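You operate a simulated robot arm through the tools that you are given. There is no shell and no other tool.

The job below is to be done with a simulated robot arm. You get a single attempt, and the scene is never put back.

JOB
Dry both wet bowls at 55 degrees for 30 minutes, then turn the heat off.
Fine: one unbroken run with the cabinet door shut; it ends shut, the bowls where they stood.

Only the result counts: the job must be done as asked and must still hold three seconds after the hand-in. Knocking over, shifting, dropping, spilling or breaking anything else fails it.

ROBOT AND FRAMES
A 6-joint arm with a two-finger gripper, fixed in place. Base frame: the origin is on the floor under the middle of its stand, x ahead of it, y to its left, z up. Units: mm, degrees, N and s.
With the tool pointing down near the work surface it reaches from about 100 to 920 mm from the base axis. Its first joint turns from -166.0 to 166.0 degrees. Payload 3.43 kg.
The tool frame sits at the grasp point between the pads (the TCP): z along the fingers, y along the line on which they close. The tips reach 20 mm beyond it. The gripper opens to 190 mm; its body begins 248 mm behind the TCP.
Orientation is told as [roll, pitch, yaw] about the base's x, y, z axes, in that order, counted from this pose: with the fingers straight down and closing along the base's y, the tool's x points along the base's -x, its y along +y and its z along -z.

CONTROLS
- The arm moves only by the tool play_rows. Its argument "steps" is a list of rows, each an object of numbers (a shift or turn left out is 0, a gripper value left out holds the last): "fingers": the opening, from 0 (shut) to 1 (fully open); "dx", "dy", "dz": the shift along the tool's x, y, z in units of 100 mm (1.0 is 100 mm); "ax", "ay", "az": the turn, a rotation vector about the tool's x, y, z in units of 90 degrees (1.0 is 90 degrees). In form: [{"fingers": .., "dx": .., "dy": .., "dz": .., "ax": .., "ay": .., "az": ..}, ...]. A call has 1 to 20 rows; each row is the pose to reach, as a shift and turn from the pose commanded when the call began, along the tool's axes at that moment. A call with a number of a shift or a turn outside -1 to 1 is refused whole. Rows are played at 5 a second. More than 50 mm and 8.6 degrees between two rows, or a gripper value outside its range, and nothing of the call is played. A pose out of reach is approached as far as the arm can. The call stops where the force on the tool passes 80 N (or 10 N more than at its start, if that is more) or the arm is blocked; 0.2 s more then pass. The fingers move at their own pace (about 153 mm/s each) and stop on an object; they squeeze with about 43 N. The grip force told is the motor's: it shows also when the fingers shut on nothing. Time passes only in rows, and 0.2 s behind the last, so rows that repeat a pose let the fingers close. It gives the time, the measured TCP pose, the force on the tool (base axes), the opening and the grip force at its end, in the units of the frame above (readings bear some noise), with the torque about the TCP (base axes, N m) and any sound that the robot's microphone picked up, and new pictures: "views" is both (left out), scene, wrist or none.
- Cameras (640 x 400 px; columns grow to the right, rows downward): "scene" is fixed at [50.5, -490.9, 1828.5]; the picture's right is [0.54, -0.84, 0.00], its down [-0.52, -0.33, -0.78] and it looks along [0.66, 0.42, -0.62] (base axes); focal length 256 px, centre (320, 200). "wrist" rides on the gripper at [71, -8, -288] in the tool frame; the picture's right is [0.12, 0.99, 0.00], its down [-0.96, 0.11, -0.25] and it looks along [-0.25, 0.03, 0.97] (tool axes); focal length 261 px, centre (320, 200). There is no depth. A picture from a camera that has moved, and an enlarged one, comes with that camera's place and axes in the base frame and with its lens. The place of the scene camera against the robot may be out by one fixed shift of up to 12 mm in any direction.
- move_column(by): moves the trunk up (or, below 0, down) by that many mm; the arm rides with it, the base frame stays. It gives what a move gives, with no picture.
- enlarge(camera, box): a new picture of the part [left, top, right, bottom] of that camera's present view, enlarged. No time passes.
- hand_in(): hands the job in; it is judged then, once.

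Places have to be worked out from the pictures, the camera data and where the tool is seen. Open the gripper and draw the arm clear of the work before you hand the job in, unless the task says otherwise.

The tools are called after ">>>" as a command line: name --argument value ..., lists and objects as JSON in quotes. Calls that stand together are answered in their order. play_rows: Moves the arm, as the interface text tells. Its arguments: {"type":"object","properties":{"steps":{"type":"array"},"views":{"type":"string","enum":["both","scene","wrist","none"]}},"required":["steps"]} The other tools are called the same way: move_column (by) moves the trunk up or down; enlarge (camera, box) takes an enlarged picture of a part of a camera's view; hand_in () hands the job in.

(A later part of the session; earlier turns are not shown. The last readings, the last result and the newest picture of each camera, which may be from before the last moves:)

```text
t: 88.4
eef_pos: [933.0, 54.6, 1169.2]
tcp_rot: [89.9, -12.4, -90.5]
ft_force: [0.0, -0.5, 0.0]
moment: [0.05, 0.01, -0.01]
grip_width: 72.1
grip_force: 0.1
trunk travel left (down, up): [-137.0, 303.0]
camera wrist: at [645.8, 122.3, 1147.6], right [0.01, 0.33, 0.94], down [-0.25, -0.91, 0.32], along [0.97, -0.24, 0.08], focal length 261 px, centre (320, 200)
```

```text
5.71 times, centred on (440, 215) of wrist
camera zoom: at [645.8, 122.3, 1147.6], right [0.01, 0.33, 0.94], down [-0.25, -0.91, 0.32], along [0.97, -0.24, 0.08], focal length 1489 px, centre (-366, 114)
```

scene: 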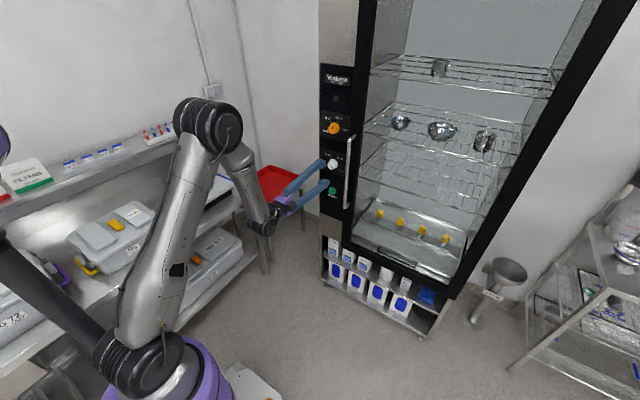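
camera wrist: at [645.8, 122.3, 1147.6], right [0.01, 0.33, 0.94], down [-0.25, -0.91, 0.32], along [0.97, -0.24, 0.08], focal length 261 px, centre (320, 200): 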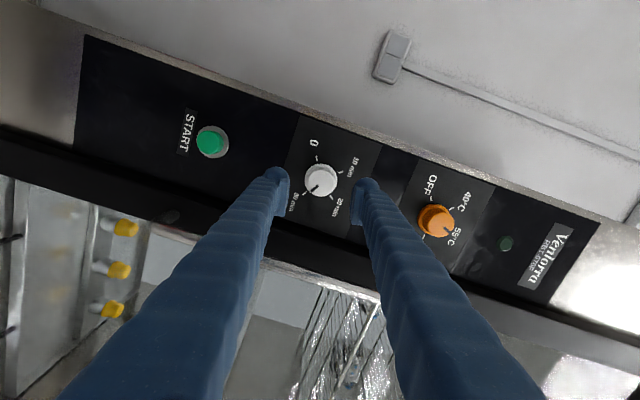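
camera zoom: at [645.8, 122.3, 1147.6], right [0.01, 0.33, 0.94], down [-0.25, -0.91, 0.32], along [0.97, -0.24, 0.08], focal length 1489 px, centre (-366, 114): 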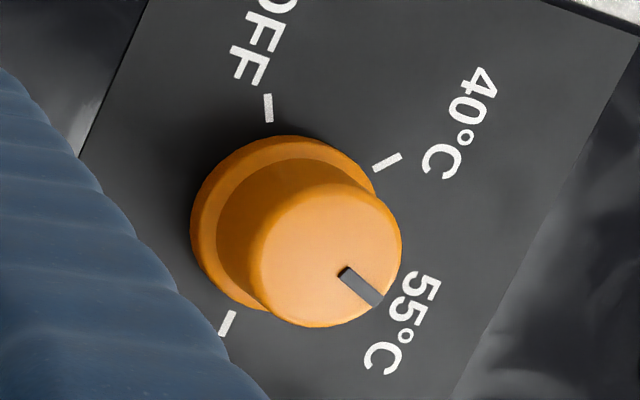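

The timer pointer lies parallel to and in line with its 30 mark. Next I measure the START button.

>>> enlarge --camera "wrist" --box '[170, 110, 250, 180]'

>>> enlarge --camera "scene" --box '[320, 178, 350, 203]'

```text
5.71 times, centred on (210, 145) of wrist
camera zoom: at [645.8, 122.3, 1147.6], right [0.01, 0.33, 0.94], down [-0.25, -0.91, 0.32], along [0.97, -0.24, 0.08], focal length 1489 px, centre (949, 514)
```

zoom: 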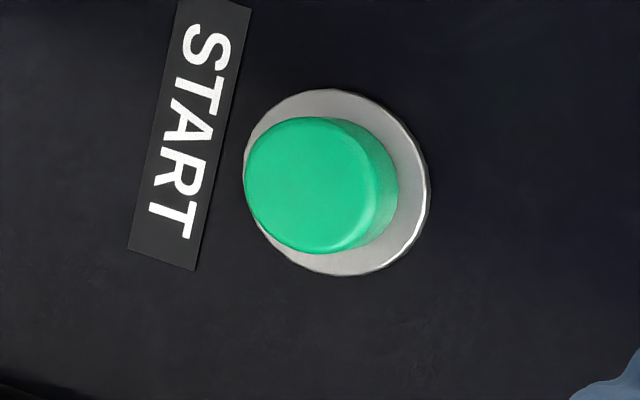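

```text
16.00 times, centred on (335, 190) of scene
camera zoom: at [50.5, -490.9, 1828.5], right [0.54, -0.84, 0.0], down [-0.52, -0.33, -0.78], along [0.66, 0.42, -0.62], focal length 4087 px, centre (80, 352)
```

zoom: 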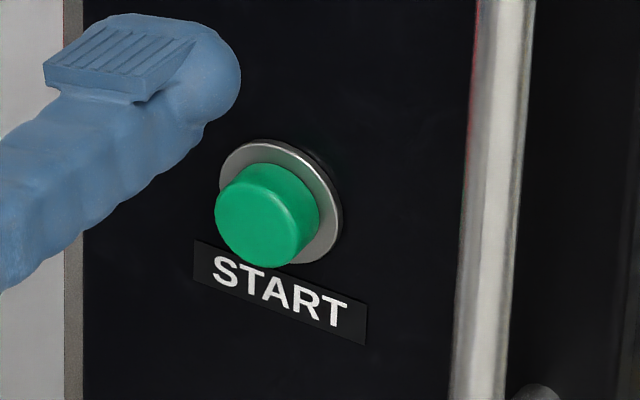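

START's centre works out near (55,1000). Before starting I check the door's free edge for any gap against the cabinet.

>>> enlarge --camera "scene" --box '[330, 200, 370, 250]'

>>> enlarge --camera "scene" --box '[330, 0, 400, 70]'

>>> enlarge --camera "scene" --box '[420, 230, 500, 320]'

```text
8.00 times, centred on (350, 225) of scene
camera zoom: at [50.5, -490.9, 1828.5], right [0.54, -0.84, 0.0], down [-0.52, -0.33, -0.78], along [0.66, 0.42, -0.62], focal length 2044 px, centre (80, 0)
```

zoom: 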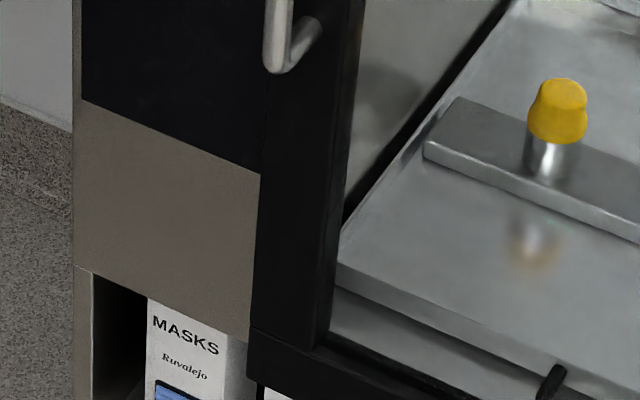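

```text
5.71 times, centred on (365, 35) of scene
camera zoom: at [50.5, -490.9, 1828.5], right [0.54, -0.84, 0.0], down [-0.52, -0.33, -0.78], along [0.66, 0.42, -0.62], focal length 1460 px, centre (63, 1143)
```

zoom: 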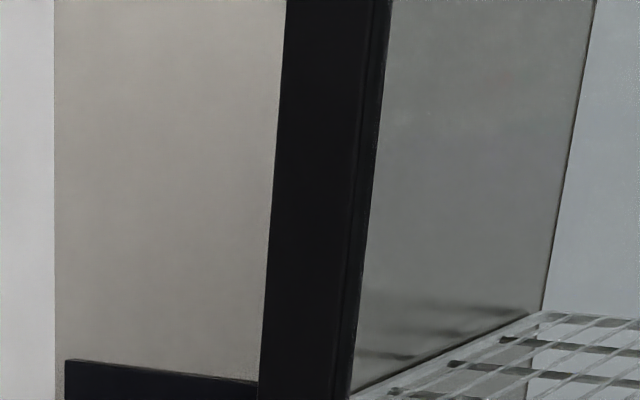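

```text
4.44 times, centred on (460, 275) of scene
camera zoom: at [50.5, -490.9, 1828.5], right [0.54, -0.84, 0.0], down [-0.52, -0.33, -0.78], along [0.66, 0.42, -0.62], focal length 1135 px, centre (-302, -133)
```

zoom: 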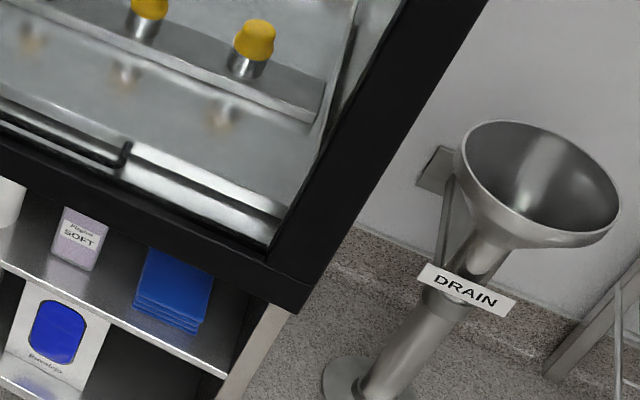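

The door frame looks flush and parallel to the cabinet front. I shut the fingers and lower the trunk by 137 mm toward the START button.

>>> play_rows --steps '[{"fingers": 0.0}, {"fingers": 0.0}, {"fingers": 0.0}]' --views "none"

>>> move_column --by -137

>>> play_rows --steps '[{"dx": 0.02, "dy": -0.1}, {"dx": 0.04, "dy": -0.2}, {"dx": 0.064, "dy": -0.303}, {"dx": 0.064, "dy": -0.303}]' --views "both"

>>> enlarge --camera "wrist" --box '[240, 110, 400, 270]'

```text
t: 89.2
eef_pos: [934.7, 53.2, 1169.1]
tcp_rot: [89.9, -12.5, -90.5]
ft_force: [-0.4, -0.3, 0.3]
moment: [0.01, -0.02, 0.0]
grip_width: 0.0
grip_force: 34.5
trunk travel left (down, up): [-137.0, 303.0]
```

```text
t: 90.8
eef_pos: [934.2, 53.5, 1034.1]
tcp_rot: [89.9, -12.5, -90.3]
ft_force: [-0.2, -0.2, 0.7]
moment: [0.06, 0.01, 0.01]
grip_width: 0.0
grip_force: 34.1
trunk travel left (down, up): [0.0, 440.0]
```

```text
t: 91.8
eef_pos: [933.4, 52.2, 1002.5]
tcp_rot: [89.9, -12.5, -90.5]
ft_force: [-0.6, -0.8, -0.3]
moment: [-0.01, -0.03, -0.01]
grip_width: 0.0
grip_force: 34.6
trunk travel left (down, up): [0.0, 440.0]
camera wrist: at [645.2, 121.3, 979.8], right [0.01, 0.33, 0.94], down [-0.25, -0.91, 0.32], along [0.97, -0.24, 0.08], focal length 261 px, centre (320, 200)
```

scene: 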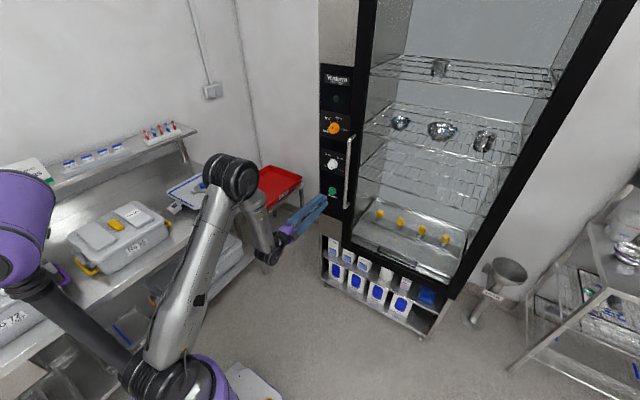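
wrist: 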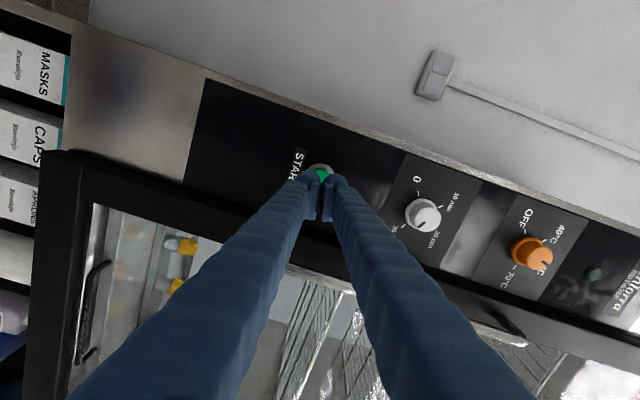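

```text
2.50 times, centred on (320, 190) of wrist
camera zoom: at [645.2, 121.3, 979.8], right [0.01, 0.33, 0.94], down [-0.25, -0.91, 0.32], along [0.97, -0.24, 0.08], focal length 652 px, centre (320, 225)
```

zoom: 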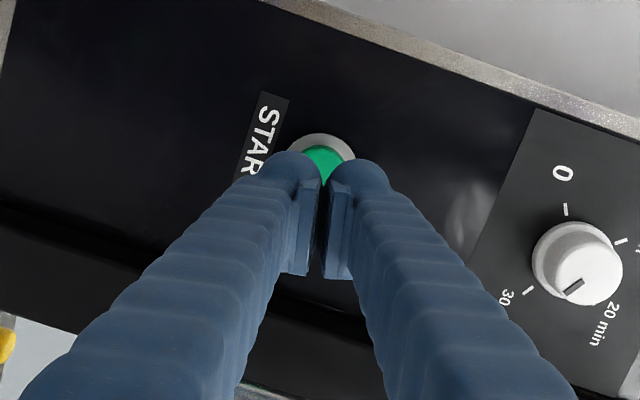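

The closed tips are aligned with the START button within a few millimetres. I advance and press in small steps to x≈1008.

>>> play_rows --steps '[{"dz": 0.3, "dx": 0.02}, {"dz": 0.5, "dx": 0.02}, {"dz": 0.6, "dx": 0.02}, {"dz": 0.65, "dx": 0.02}, {"dz": 0.69, "dx": 0.02}, {"dz": 0.72, "dx": 0.02}, {"dz": 0.75, "dx": 0.02}]' --views "both"

>>> enlarge --camera "scene" --box '[305, 60, 375, 210]'

```text
t: 93.5
eef_pos: [1009.2, 54.6, 1001.9]
tcp_rot: [89.8, -12.5, -90.5]
ft_force: [-2.7, -1.2, 0.0]
moment: [0.01, 0.0, -0.03]
grip_width: 6.0
grip_force: 34.0
trunk travel left (down, up): [0.0, 440.0]
camera wrist: at [721.0, 122.6, 979.1], right [0.01, 0.33, 0.94], down [-0.25, -0.91, 0.32], along [0.97, -0.24, 0.08], focal length 261 px, centre (320, 200)
```

scene: 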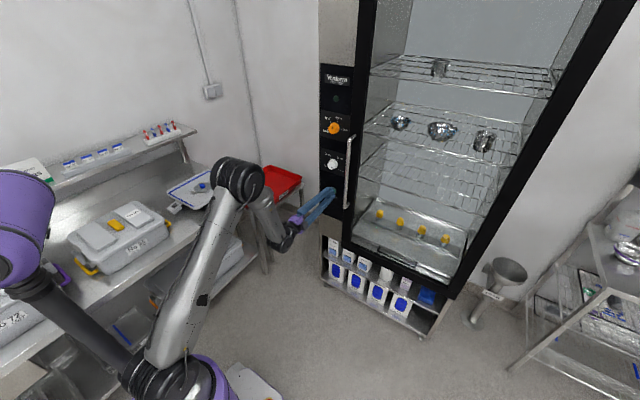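
wrist: 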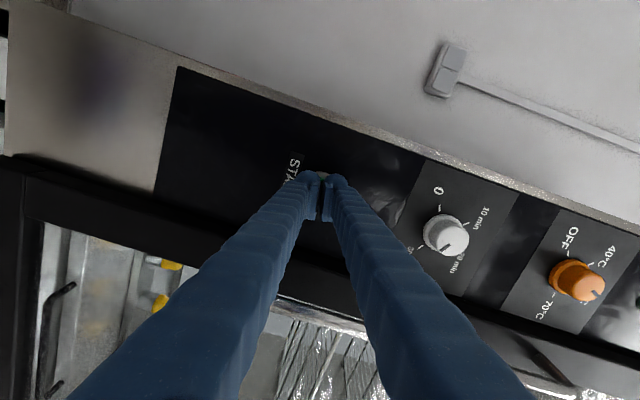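

```text
2.67 times, centred on (340, 135) of scene
camera zoom: at [50.5, -490.9, 1828.5], right [0.54, -0.84, 0.0], down [-0.52, -0.33, -0.78], along [0.66, 0.42, -0.62], focal length 681 px, centre (267, 373)
```

zoom: 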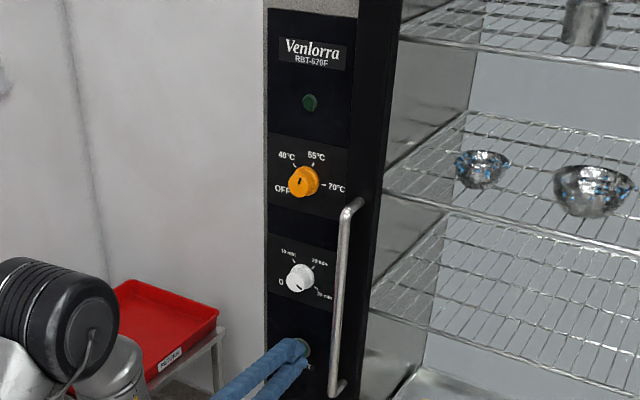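

The button is wedging the two tips apart (width 6 mm) rather than being pressed. I back off 30 mm, shift 15 mm along tool +y so one fingertip faces the button squarely, and press again.

>>> play_rows --steps '[{"dz": -0.15}, {"dz": -0.3}, {"dz": -0.3, "dy": 0.08}, {"dz": -0.3, "dy": 0.15}, {"dz": -0.3, "dy": 0.15}]' --views "none"

>>> play_rows --steps '[{"dz": 0.1}, {"dz": 0.2}, {"dz": 0.24}, {"dz": 0.27}, {"dz": 0.3}]' --views "both"

>>> enlarge --camera "scene" --box '[320, 178, 350, 203]'

```text
t: 94.7
eef_pos: [977.9, 57.8, 1015.2]
tcp_rot: [89.9, -12.5, -90.3]
ft_force: [0.0, -0.4, -0.3]
moment: [-0.01, 0.03, 0.0]
grip_width: 0.0
grip_force: 34.2
trunk travel left (down, up): [0.0, 440.0]
```

```text
t: 95.8
eef_pos: [1009.5, 56.9, 1015.9]
tcp_rot: [89.8, -12.4, -90.5]
ft_force: [-2.8, -1.2, -0.3]
moment: [-0.01, 0.08, -0.02]
grip_width: 0.0
grip_force: 34.4
trunk travel left (down, up): [0.0, 440.0]
camera wrist: at [721.7, 125.9, 994.0], right [0.01, 0.33, 0.94], down [-0.25, -0.91, 0.32], along [0.97, -0.24, 0.08], focal length 261 px, centre (320, 200)
```

scene: 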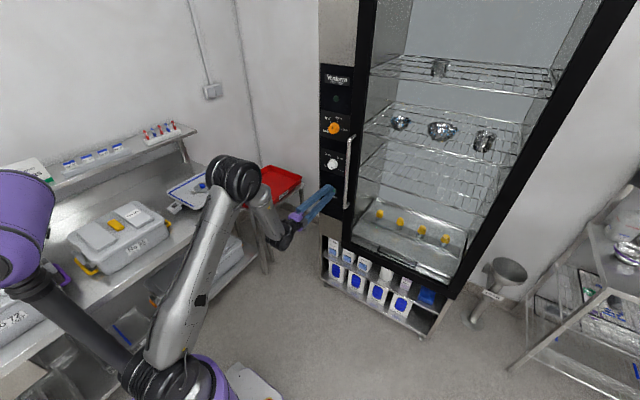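
wrist: 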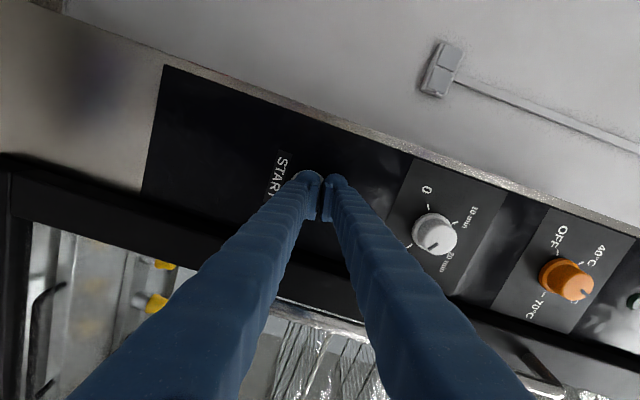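

```text
16.00 times, centred on (335, 190) of scene
camera zoom: at [50.5, -490.9, 1828.5], right [0.54, -0.84, 0.0], down [-0.52, -0.33, -0.78], along [0.66, 0.42, -0.62], focal length 4087 px, centre (80, 352)
```

zoom: 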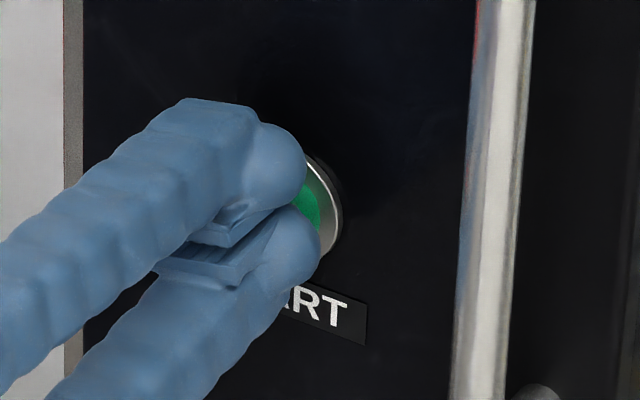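

Contact is light (-2.8 N) with the lower tip on the button. I press further in small steps.

>>> play_rows --steps '[{"dz": 0.03}, {"dz": 0.05}, {"dz": 0.07}, {"dz": 0.09}, {"dz": 0.09}]' --views "both"

>>> enlarge --camera "scene" --box '[310, 60, 370, 210]'

```text
t: 97.0
eef_pos: [1015.9, 57.8, 1015.9]
tcp_rot: [89.7, -12.6, -90.4]
ft_force: [-30.8, -0.1, -4.5]
moment: [0.0, 0.48, -0.06]
grip_width: 0.1
grip_force: 34.2
trunk travel left (down, up): [0.0, 440.0]
heard: click
camera wrist: at [727.8, 126.0, 994.1], right [0.01, 0.33, 0.94], down [-0.25, -0.91, 0.32], along [0.97, -0.24, 0.08], focal length 261 px, centre (320, 200)
```

scene: 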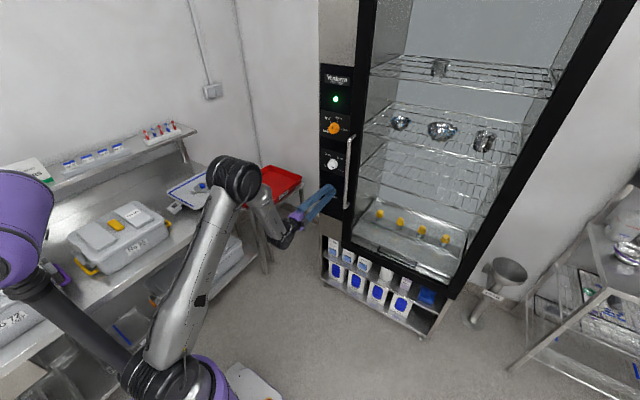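
wrist: 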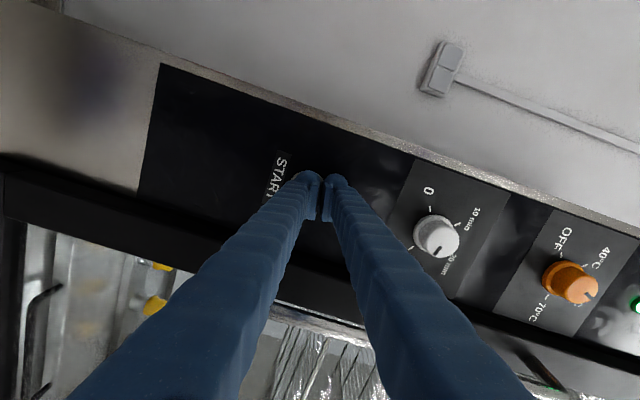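

```text
2.67 times, centred on (340, 135) of scene
camera zoom: at [50.5, -490.9, 1828.5], right [0.54, -0.84, 0.0], down [-0.52, -0.33, -0.78], along [0.66, 0.42, -0.62], focal length 681 px, centre (267, 373)
```

zoom: 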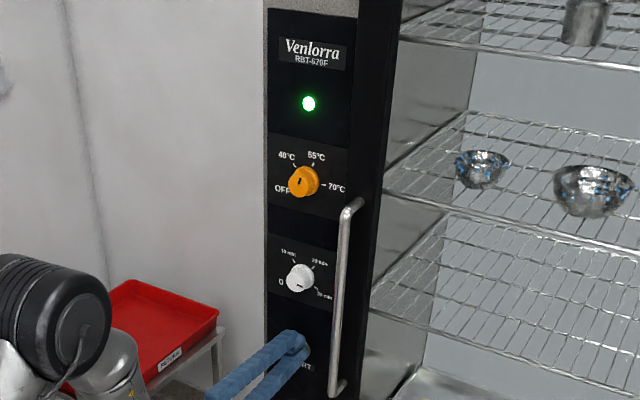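

A click was heard and the green lamp is lit: the run has started. I back straight off the button and watch the timer and lamp.

>>> play_rows --steps '[{"dz": -0.1}, {"dz": -0.4}, {"dz": -0.7}, {"dz": -1.0}, {"dz": -1.0}]' --views "both"

>>> enlarge --camera "scene" --box '[310, 60, 370, 210]'

>>> enlarge --camera "scene" --box '[328, 150, 352, 174]'

```text
t: 98.2
eef_pos: [916.1, 56.8, 1017.7]
tcp_rot: [89.9, -12.5, -90.5]
ft_force: [0.4, -0.3, 0.6]
moment: [0.03, 0.02, 0.0]
grip_width: 0.0
grip_force: 34.4
trunk travel left (down, up): [0.0, 440.0]
camera wrist: at [628.3, 125.4, 995.5], right [0.01, 0.33, 0.94], down [-0.25, -0.91, 0.32], along [0.97, -0.24, 0.08], focal length 261 px, centre (320, 200)
```

scene: 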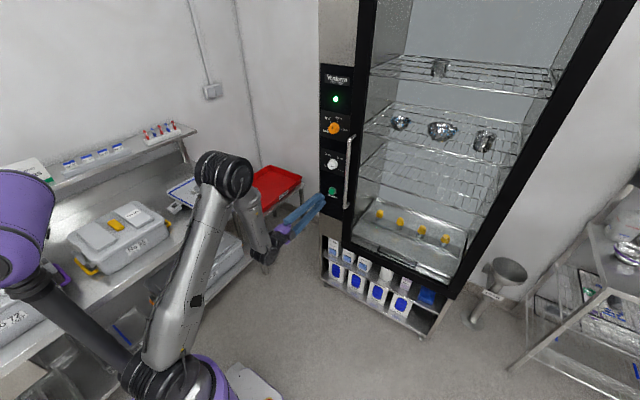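
wrist: 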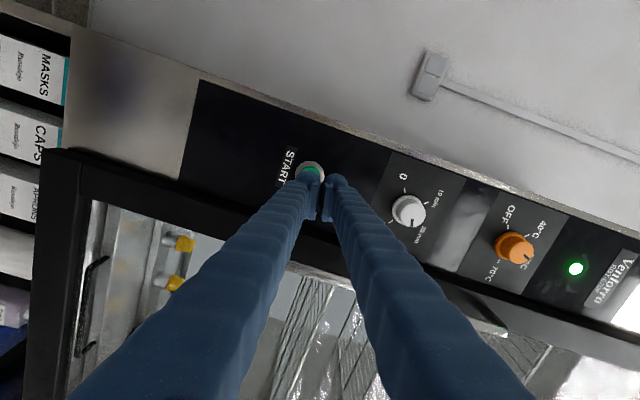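

```text
2.67 times, centred on (340, 135) of scene
camera zoom: at [50.5, -490.9, 1828.5], right [0.54, -0.84, 0.0], down [-0.52, -0.33, -0.78], along [0.66, 0.42, -0.62], focal length 681 px, centre (267, 373)
```

zoom: 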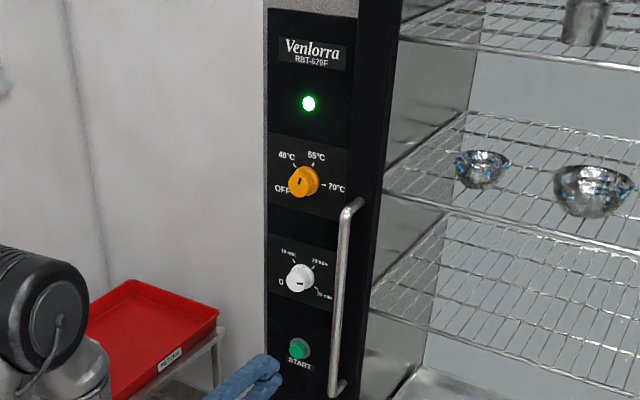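

```text
16.00 times, centred on (340, 162) of scene
camera zoom: at [50.5, -490.9, 1828.5], right [0.54, -0.84, 0.0], down [-0.52, -0.33, -0.78], along [0.66, 0.42, -0.62], focal length 4087 px, centre (0, 808)
```

zoom: 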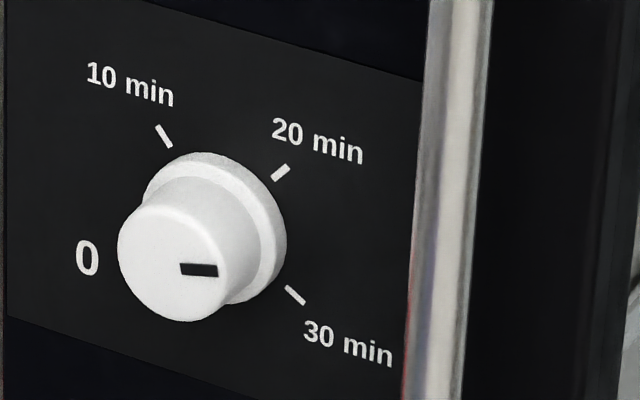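

The timer knob is already running back (about 100° now), so the run lasts a matter of seconds here. While it runs, I raise the trunk 343 mm to the orange knob's height, staying back at x≈916, touching nothing.

>>> move_column --by 343

>>> play_rows --steps '[{"fingers": 0.38}, {"fingers": 0.38}, {"fingers": 0.38}, {"fingers": 0.38}]' --views "both"

>>> enlarge --camera "scene" --box '[310, 60, 370, 210]'

>>> enlarge --camera "scene" --box '[328, 150, 352, 174]'

```text
t: 101.6
eef_pos: [917.2, 56.7, 1361.1]
tcp_rot: [89.8, -12.5, -90.4]
ft_force: [-0.8, -0.5, -0.9]
moment: [-0.03, -0.01, -0.01]
grip_width: 0.0
grip_force: 34.5
trunk travel left (down, up): [-343.0, 97.0]
```

```text
t: 102.6
eef_pos: [917.1, 55.8, 1360.4]
tcp_rot: [89.8, -12.5, -90.4]
ft_force: [-0.6, -0.1, 0.3]
moment: [-0.01, 0.02, -0.01]
grip_width: 72.0
grip_force: 0.1
trunk travel left (down, up): [-343.0, 97.0]
camera wrist: at [629.1, 125.5, 1338.4], right [0.01, 0.33, 0.94], down [-0.25, -0.91, 0.32], along [0.97, -0.24, 0.08], focal length 261 px, centre (320, 200)
```

scene: 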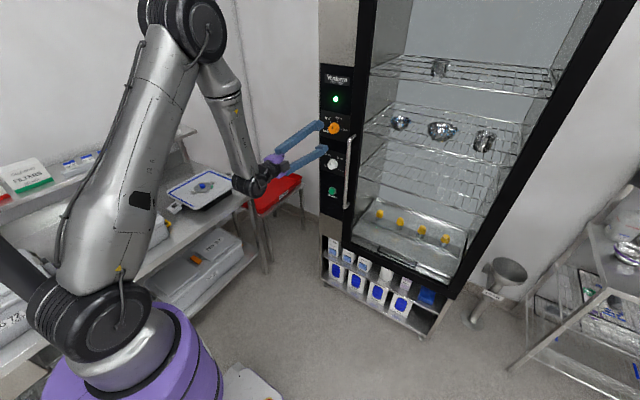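
wrist: 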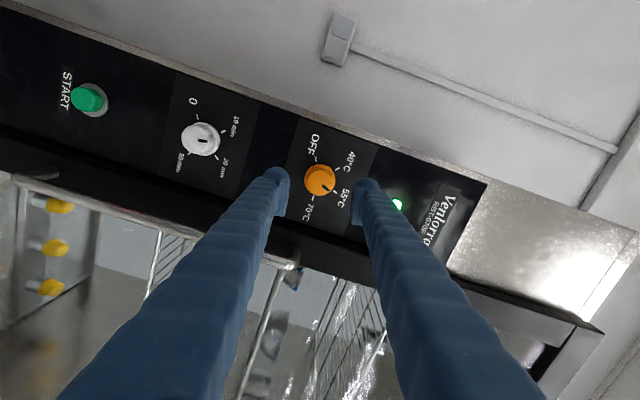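

```text
2.67 times, centred on (340, 135) of scene
camera zoom: at [50.5, -490.9, 1828.5], right [0.54, -0.84, 0.0], down [-0.52, -0.33, -0.78], along [0.66, 0.42, -0.62], focal length 681 px, centre (267, 373)
```

zoom: 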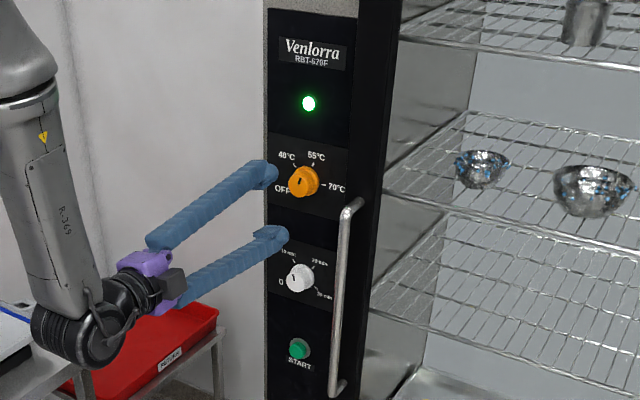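

```text
16.00 times, centred on (340, 162) of scene
camera zoom: at [50.5, -490.9, 1828.5], right [0.54, -0.84, 0.0], down [-0.52, -0.33, -0.78], along [0.66, 0.42, -0.62], focal length 4087 px, centre (0, 808)
```

zoom: 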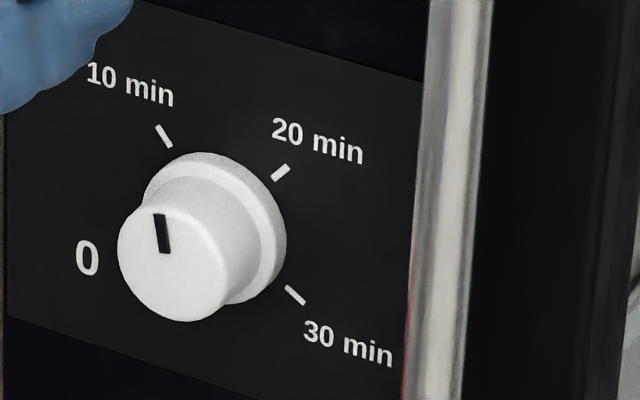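

The timer is down to about 14 min with the lamp still lit. I wait without touching anything.

>>> play_rows --steps '[{"dz": 0}, {"dz": 0}, {"dz": 0}, {"dz": 0}, {"dz": 0}, {"dz": 0}, {"dz": 0}, {"dz": 0}, {"dz": 0}, {"dz": 0}, {"dz": 0}, {"dz": 0}, {"dz": 0}, {"dz": 0}, {"dz": 0}, {"dz": 0}, {"dz": 0}, {"dz": 0}, {"dz": 0}, {"dz": 0}]' --views "scene"

>>> enlarge --camera "scene" --box '[310, 60, 370, 210]'

>>> enlarge --camera "scene" --box '[328, 150, 352, 174]'

```text
t: 106.8
eef_pos: [917.0, 56.1, 1360.9]
tcp_rot: [89.7, -12.5, -90.4]
ft_force: [0.4, 0.1, -0.3]
moment: [0.0, -0.02, 0.0]
grip_width: 72.3
grip_force: 0.0
trunk travel left (down, up): [-343.0, 97.0]
```

scene: 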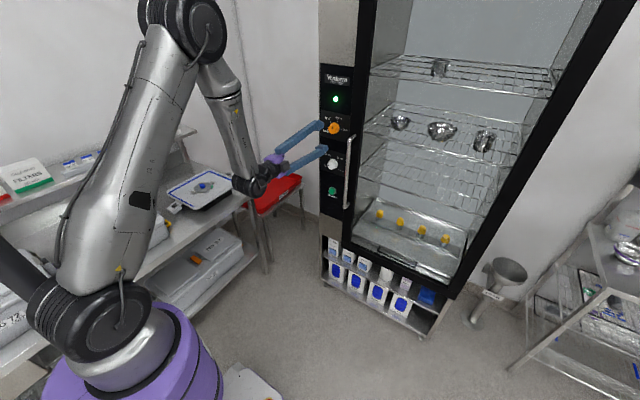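

```text
2.67 times, centred on (340, 135) of scene
camera zoom: at [50.5, -490.9, 1828.5], right [0.54, -0.84, 0.0], down [-0.52, -0.33, -0.78], along [0.66, 0.42, -0.62], focal length 681 px, centre (267, 373)
```

zoom: 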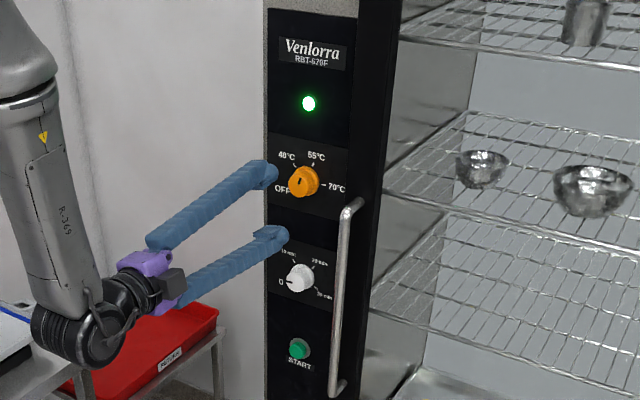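

```text
16.00 times, centred on (340, 162) of scene
camera zoom: at [50.5, -490.9, 1828.5], right [0.54, -0.84, 0.0], down [-0.52, -0.33, -0.78], along [0.66, 0.42, -0.62], focal length 4087 px, centre (0, 808)
```

zoom: 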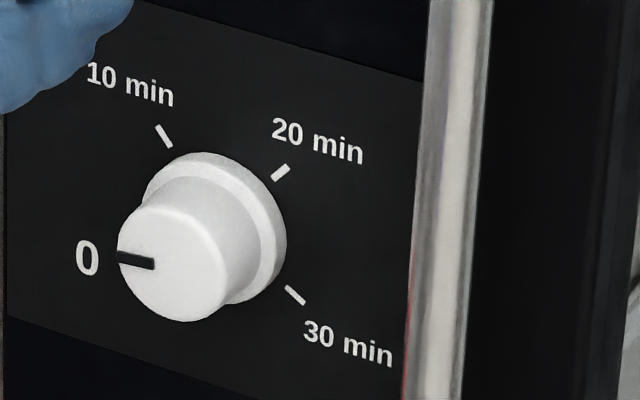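

The droplets are gone and the timer is almost at 0, but the lamp is still lit, so the run isn't over. I keep waiting.

>>> play_rows --steps '[{"dz": 0}, {"dz": 0}, {"dz": 0}, {"dz": 0}, {"dz": 0}, {"dz": 0}, {"dz": 0}, {"dz": 0}, {"dz": 0}, {"dz": 0}, {"dz": 0}, {"dz": 0}, {"dz": 0}, {"dz": 0}, {"dz": 0}]' --views "scene"

>>> enlarge --camera "scene" --box '[310, 60, 370, 210]'

>>> enlarge --camera "scene" --box '[328, 150, 352, 174]'

>>> enlarge --camera "scene" --box '[385, 100, 505, 165]'

```text
t: 110.0
eef_pos: [917.2, 57.0, 1360.4]
tcp_rot: [89.8, -12.5, -90.4]
ft_force: [-0.2, -0.3, -0.4]
moment: [0.02, 0.0, -0.01]
grip_width: 72.1
grip_force: 0.1
trunk travel left (down, up): [-343.0, 97.0]
```

scene: 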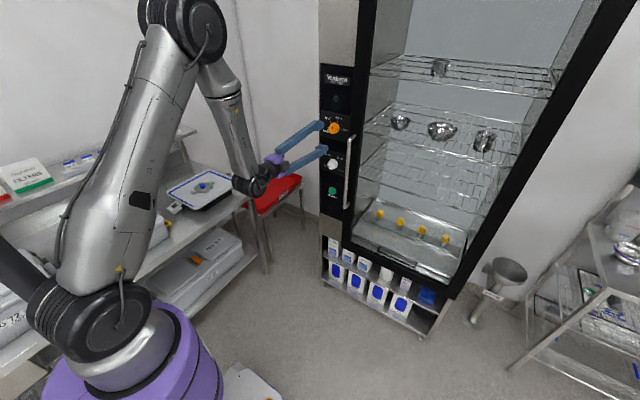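

```text
2.67 times, centred on (340, 135) of scene
camera zoom: at [50.5, -490.9, 1828.5], right [0.54, -0.84, 0.0], down [-0.52, -0.33, -0.78], along [0.66, 0.42, -0.62], focal length 681 px, centre (267, 373)
```

zoom: 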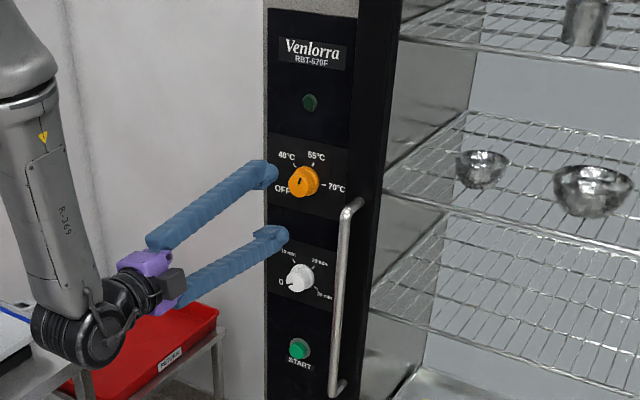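

```text
16.00 times, centred on (340, 162) of scene
camera zoom: at [50.5, -490.9, 1828.5], right [0.54, -0.84, 0.0], down [-0.52, -0.33, -0.78], along [0.66, 0.42, -0.62], focal length 4087 px, centre (0, 808)
```

zoom: 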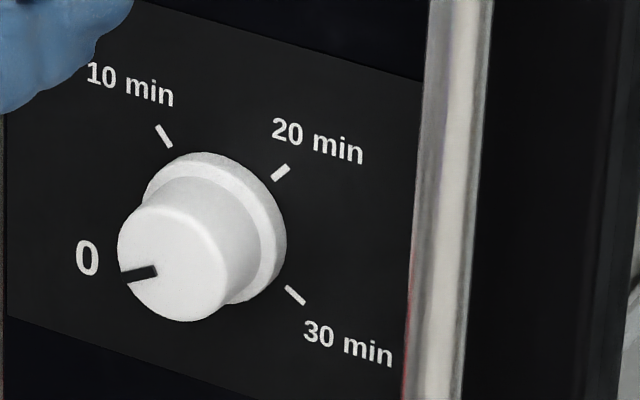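

```text
5.33 times, centred on (445, 132) of scene
camera zoom: at [50.5, -490.9, 1828.5], right [0.54, -0.84, 0.0], down [-0.52, -0.33, -0.78], along [0.66, 0.42, -0.62], focal length 1362 px, centre (-347, 560)
```

zoom: 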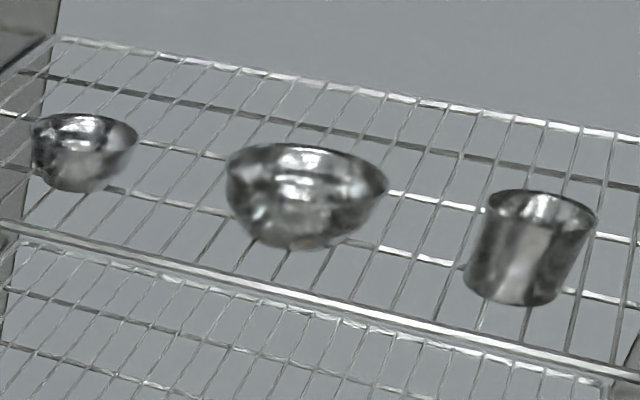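

The lamp has gone out, the timer is at 0 and both bowls are dry where they stood, so the run is complete. Now I move onto the orange knob (axis near y 54.7, z 1360.2) to turn the heat off.

>>> play_rows --steps '[{"dz": 0.2, "dx": -0.007}, {"dz": 0.4, "dx": -0.007}, {"dz": 0.6, "dx": -0.007}, {"dz": 0.6, "dx": -0.007}]' --views "wrist"

>>> enlarge --camera "wrist" --box '[270, 140, 370, 240]'

```text
t: 111.0
eef_pos: [976.5, 57.8, 1361.3]
tcp_rot: [90.0, -12.5, -90.4]
ft_force: [-0.3, -0.3, -0.5]
moment: [-0.01, 0.0, -0.01]
grip_width: 72.0
grip_force: 0.0
trunk travel left (down, up): [-343.0, 97.0]
camera wrist: at [688.3, 126.7, 1338.9], right [0.0, 0.33, 0.94], down [-0.25, -0.91, 0.32], along [0.97, -0.24, 0.08], focal length 261 px, centre (320, 200)
```

wrist: 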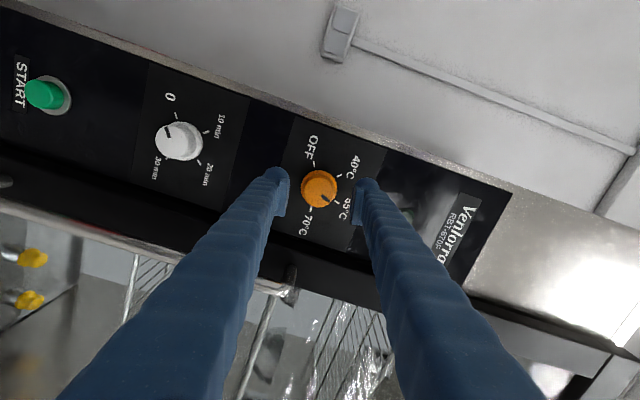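

```text
4.00 times, centred on (320, 190) of wrist
camera zoom: at [688.3, 126.7, 1338.9], right [0.0, 0.33, 0.94], down [-0.25, -0.91, 0.32], along [0.97, -0.24, 0.08], focal length 1043 px, centre (320, 240)
```

zoom: 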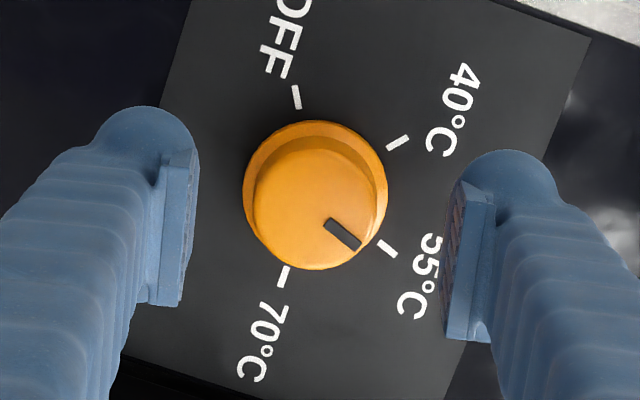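

The calibrated offset says the knob axis is about 1–2 mm toward tool -x and -y. I correct that, advance to x≈1014 and grip.

>>> play_rows --steps '[{"dz": 0.12, "dx": -0.012, "dy": -0.014}, {"dz": 0.24, "dx": -0.012, "dy": -0.014}, {"dz": 0.32, "dx": -0.012, "dy": -0.014}, {"dz": 0.38, "dx": -0.012, "dy": -0.014}, {"dz": 0.38, "dx": -0.012, "dy": -0.014}]' --views "none"

>>> play_rows --steps '[{"fingers": 0.25}, {"fingers": 0.2}, {"fingers": 0.1}, {"fingers": 0.0}, {"fingers": 0.0}]' --views "wrist"

```text
t: 112.2
eef_pos: [1013.8, 54.2, 1359.6]
tcp_rot: [89.9, -12.6, -90.5]
ft_force: [0.0, 0.4, 0.9]
moment: [0.0, 0.01, 0.0]
grip_width: 72.4
grip_force: 0.0
trunk travel left (down, up): [-343.0, 97.0]
```

```text
t: 113.4
eef_pos: [1013.4, 54.7, 1360.0]
tcp_rot: [89.9, -12.5, -90.4]
ft_force: [1.9, 0.5, 2.6]
moment: [0.0, -0.04, 0.05]
grip_width: 38.5
grip_force: 44.6
trunk travel left (down, up): [-343.0, 97.0]
camera wrist: at [726.5, 123.9, 1337.8], right [0.0, 0.33, 0.94], down [-0.25, -0.91, 0.32], along [0.97, -0.24, 0.08], focal length 261 px, centre (320, 200)
```

wrist: 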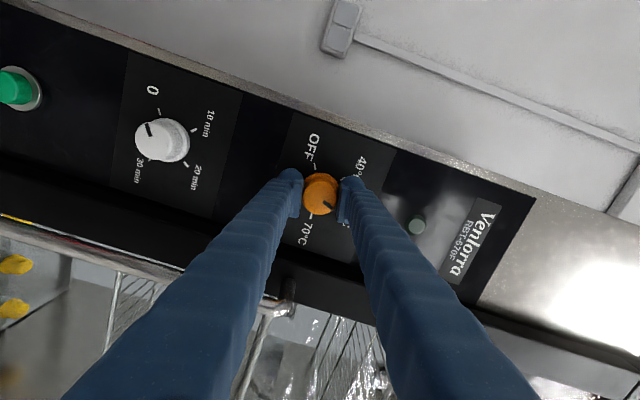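

The grip is clean (38.5 mm, almost no side force). I turn the knob counter-clockwise by 70°.

>>> play_rows --steps '[{"az": -0.08}, {"az": -0.16}, {"az": -0.24}, {"az": -0.32}, {"az": -0.4}, {"az": -0.48}, {"az": -0.56}, {"az": -0.64}, {"az": -0.72}, {"az": -0.78}, {"az": -0.78}]' --views "wrist"

>>> enlarge --camera "wrist" --box '[240, 110, 400, 270]'

```text
t: 115.8
eef_pos: [1013.6, 55.2, 1359.3]
tcp_rot: [89.0, -82.7, -89.4]
ft_force: [-2.7, 6.4, 2.8]
moment: [-0.02, 0.08, 0.12]
grip_width: 39.0
grip_force: 45.8
trunk travel left (down, up): [-343.0, 97.0]
camera wrist: at [725.8, 57.0, 1290.3], right [0.01, 1.0, 0.01], down [-0.25, 0.0, 0.97], along [0.97, -0.01, 0.25], focal length 261 px, centre (320, 200)
```

wrist: 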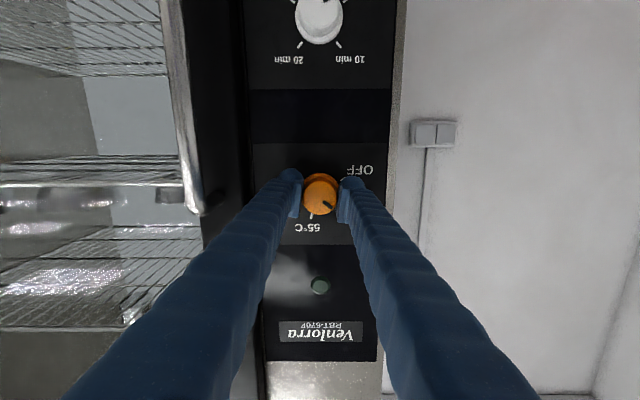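

```text
2.50 times, centred on (320, 190) of wrist
camera zoom: at [725.8, 57.0, 1290.3], right [0.01, 1.0, 0.01], down [-0.25, 0.0, 0.97], along [0.97, -0.01, 0.25], focal length 652 px, centre (320, 225)
```

zoom: 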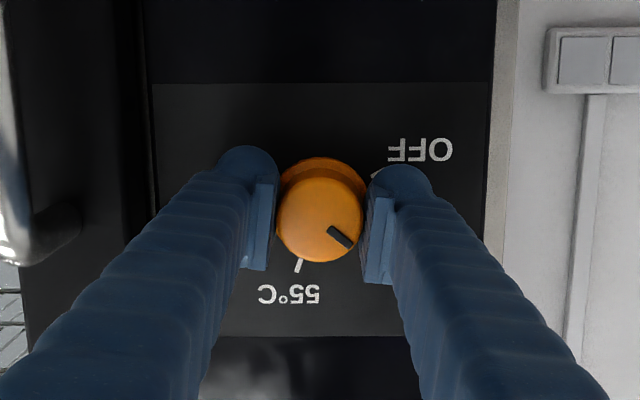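

It follows with light forces; the pointer is by the 40 mark. I turn the remaining 70° to OFF.

>>> play_rows --steps '[{"az": -0.08}, {"az": -0.16}, {"az": -0.24}, {"az": -0.32}, {"az": -0.4}, {"az": -0.48}, {"az": -0.56}, {"az": -0.64}, {"az": -0.72}, {"az": -0.78}, {"az": -0.78}]' --views "wrist"

>>> enlarge --camera "wrist" --box '[240, 110, 400, 270]'

```text
t: 118.2
eef_pos: [1013.3, 54.8, 1360.5]
tcp_rot: [-89.9, -27.0, 89.4]
ft_force: [-0.7, 1.9, 9.2]
moment: [0.33, 0.0, -0.11]
grip_width: 38.9
grip_force: 45.4
trunk travel left (down, up): [-343.0, 97.0]
camera wrist: at [725.3, -10.0, 1336.6], right [0.0, 0.34, -0.94], down [-0.24, 0.91, 0.33], along [0.97, 0.22, 0.08], focal length 261 px, centre (320, 200)
```

wrist: 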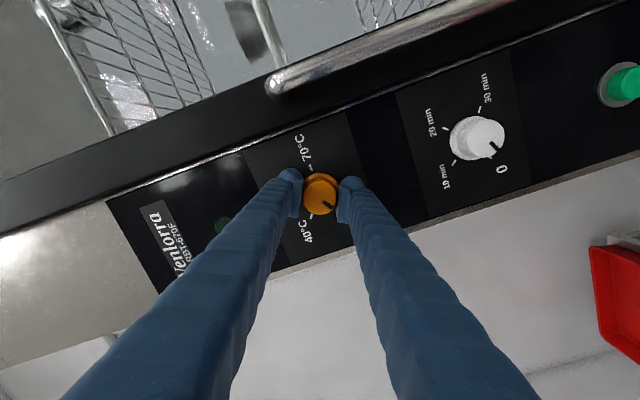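

```text
2.50 times, centred on (320, 190) of wrist
camera zoom: at [725.3, -10.0, 1336.6], right [0.0, 0.34, -0.94], down [-0.24, 0.91, 0.33], along [0.97, 0.22, 0.08], focal length 652 px, centre (320, 225)
```

zoom: 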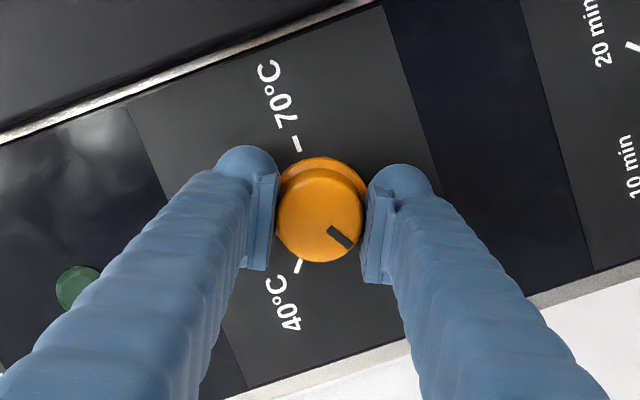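

A torque of 0.33 N·m suggests the knob has met its OFF end. I open, back off and check the pointer.

>>> play_rows --steps '[{"fingers": 0.38}, {"fingers": 0.38}, {"fingers": 0.38}, {"dz": -0.2}, {"dz": -0.5}, {"dz": -0.8}, {"dz": -1.0}, {"dz": -1.0}]' --views "both"

>>> enlarge --camera "wrist" --box '[270, 130, 370, 230]'

>>> enlarge --camera "scene" --box '[310, 100, 370, 150]'

>>> enlarge --camera "scene" --box '[328, 150, 352, 174]'

```text
t: 120.0
eef_pos: [914.7, 55.0, 1358.0]
tcp_rot: [-89.8, -27.1, 89.4]
ft_force: [0.3, -0.2, -0.2]
moment: [0.0, -0.02, 0.02]
grip_width: 72.1
grip_force: 0.1
trunk travel left (down, up): [-343.0, 97.0]
camera wrist: at [626.8, -8.3, 1335.7], right [0.0, 0.35, -0.94], down [-0.24, 0.91, 0.34], along [0.97, 0.22, 0.08], focal length 261 px, centre (320, 200)
```

scene: 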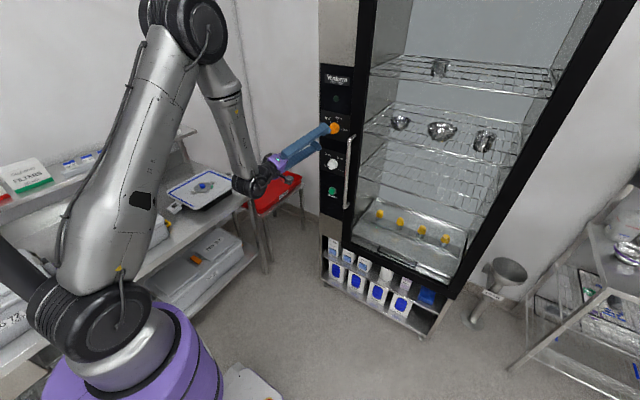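
wrist: 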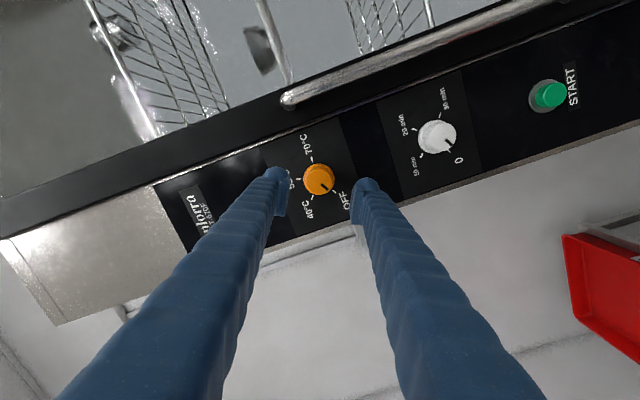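

```text
4.00 times, centred on (320, 180) of wrist
camera zoom: at [626.8, -8.3, 1335.7], right [0.0, 0.35, -0.94], down [-0.24, 0.91, 0.34], along [0.97, 0.22, 0.08], focal length 1043 px, centre (320, 280)
```

zoom: 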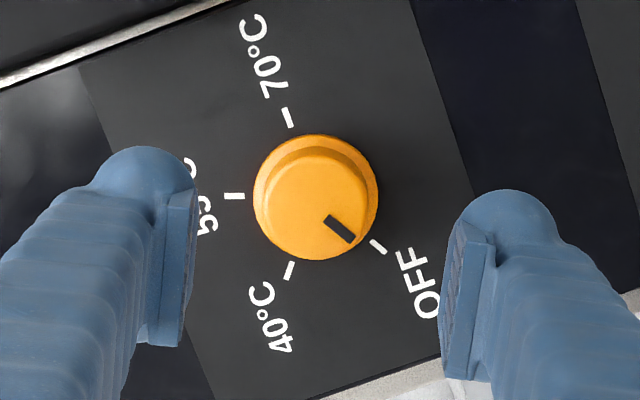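

```text
8.00 times, centred on (340, 125) of scene
camera zoom: at [50.5, -490.9, 1828.5], right [0.54, -0.84, 0.0], down [-0.52, -0.33, -0.78], along [0.66, 0.42, -0.62], focal length 2044 px, centre (160, 800)
```

zoom: 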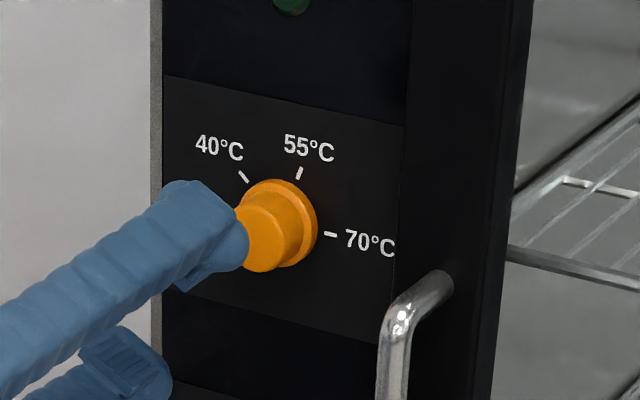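

```text
16.00 times, centred on (340, 162) of scene
camera zoom: at [50.5, -490.9, 1828.5], right [0.54, -0.84, 0.0], down [-0.52, -0.33, -0.78], along [0.66, 0.42, -0.62], focal length 4087 px, centre (0, 808)
```

zoom: 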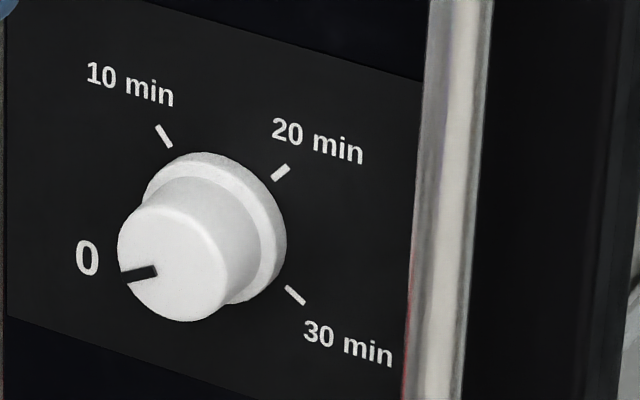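

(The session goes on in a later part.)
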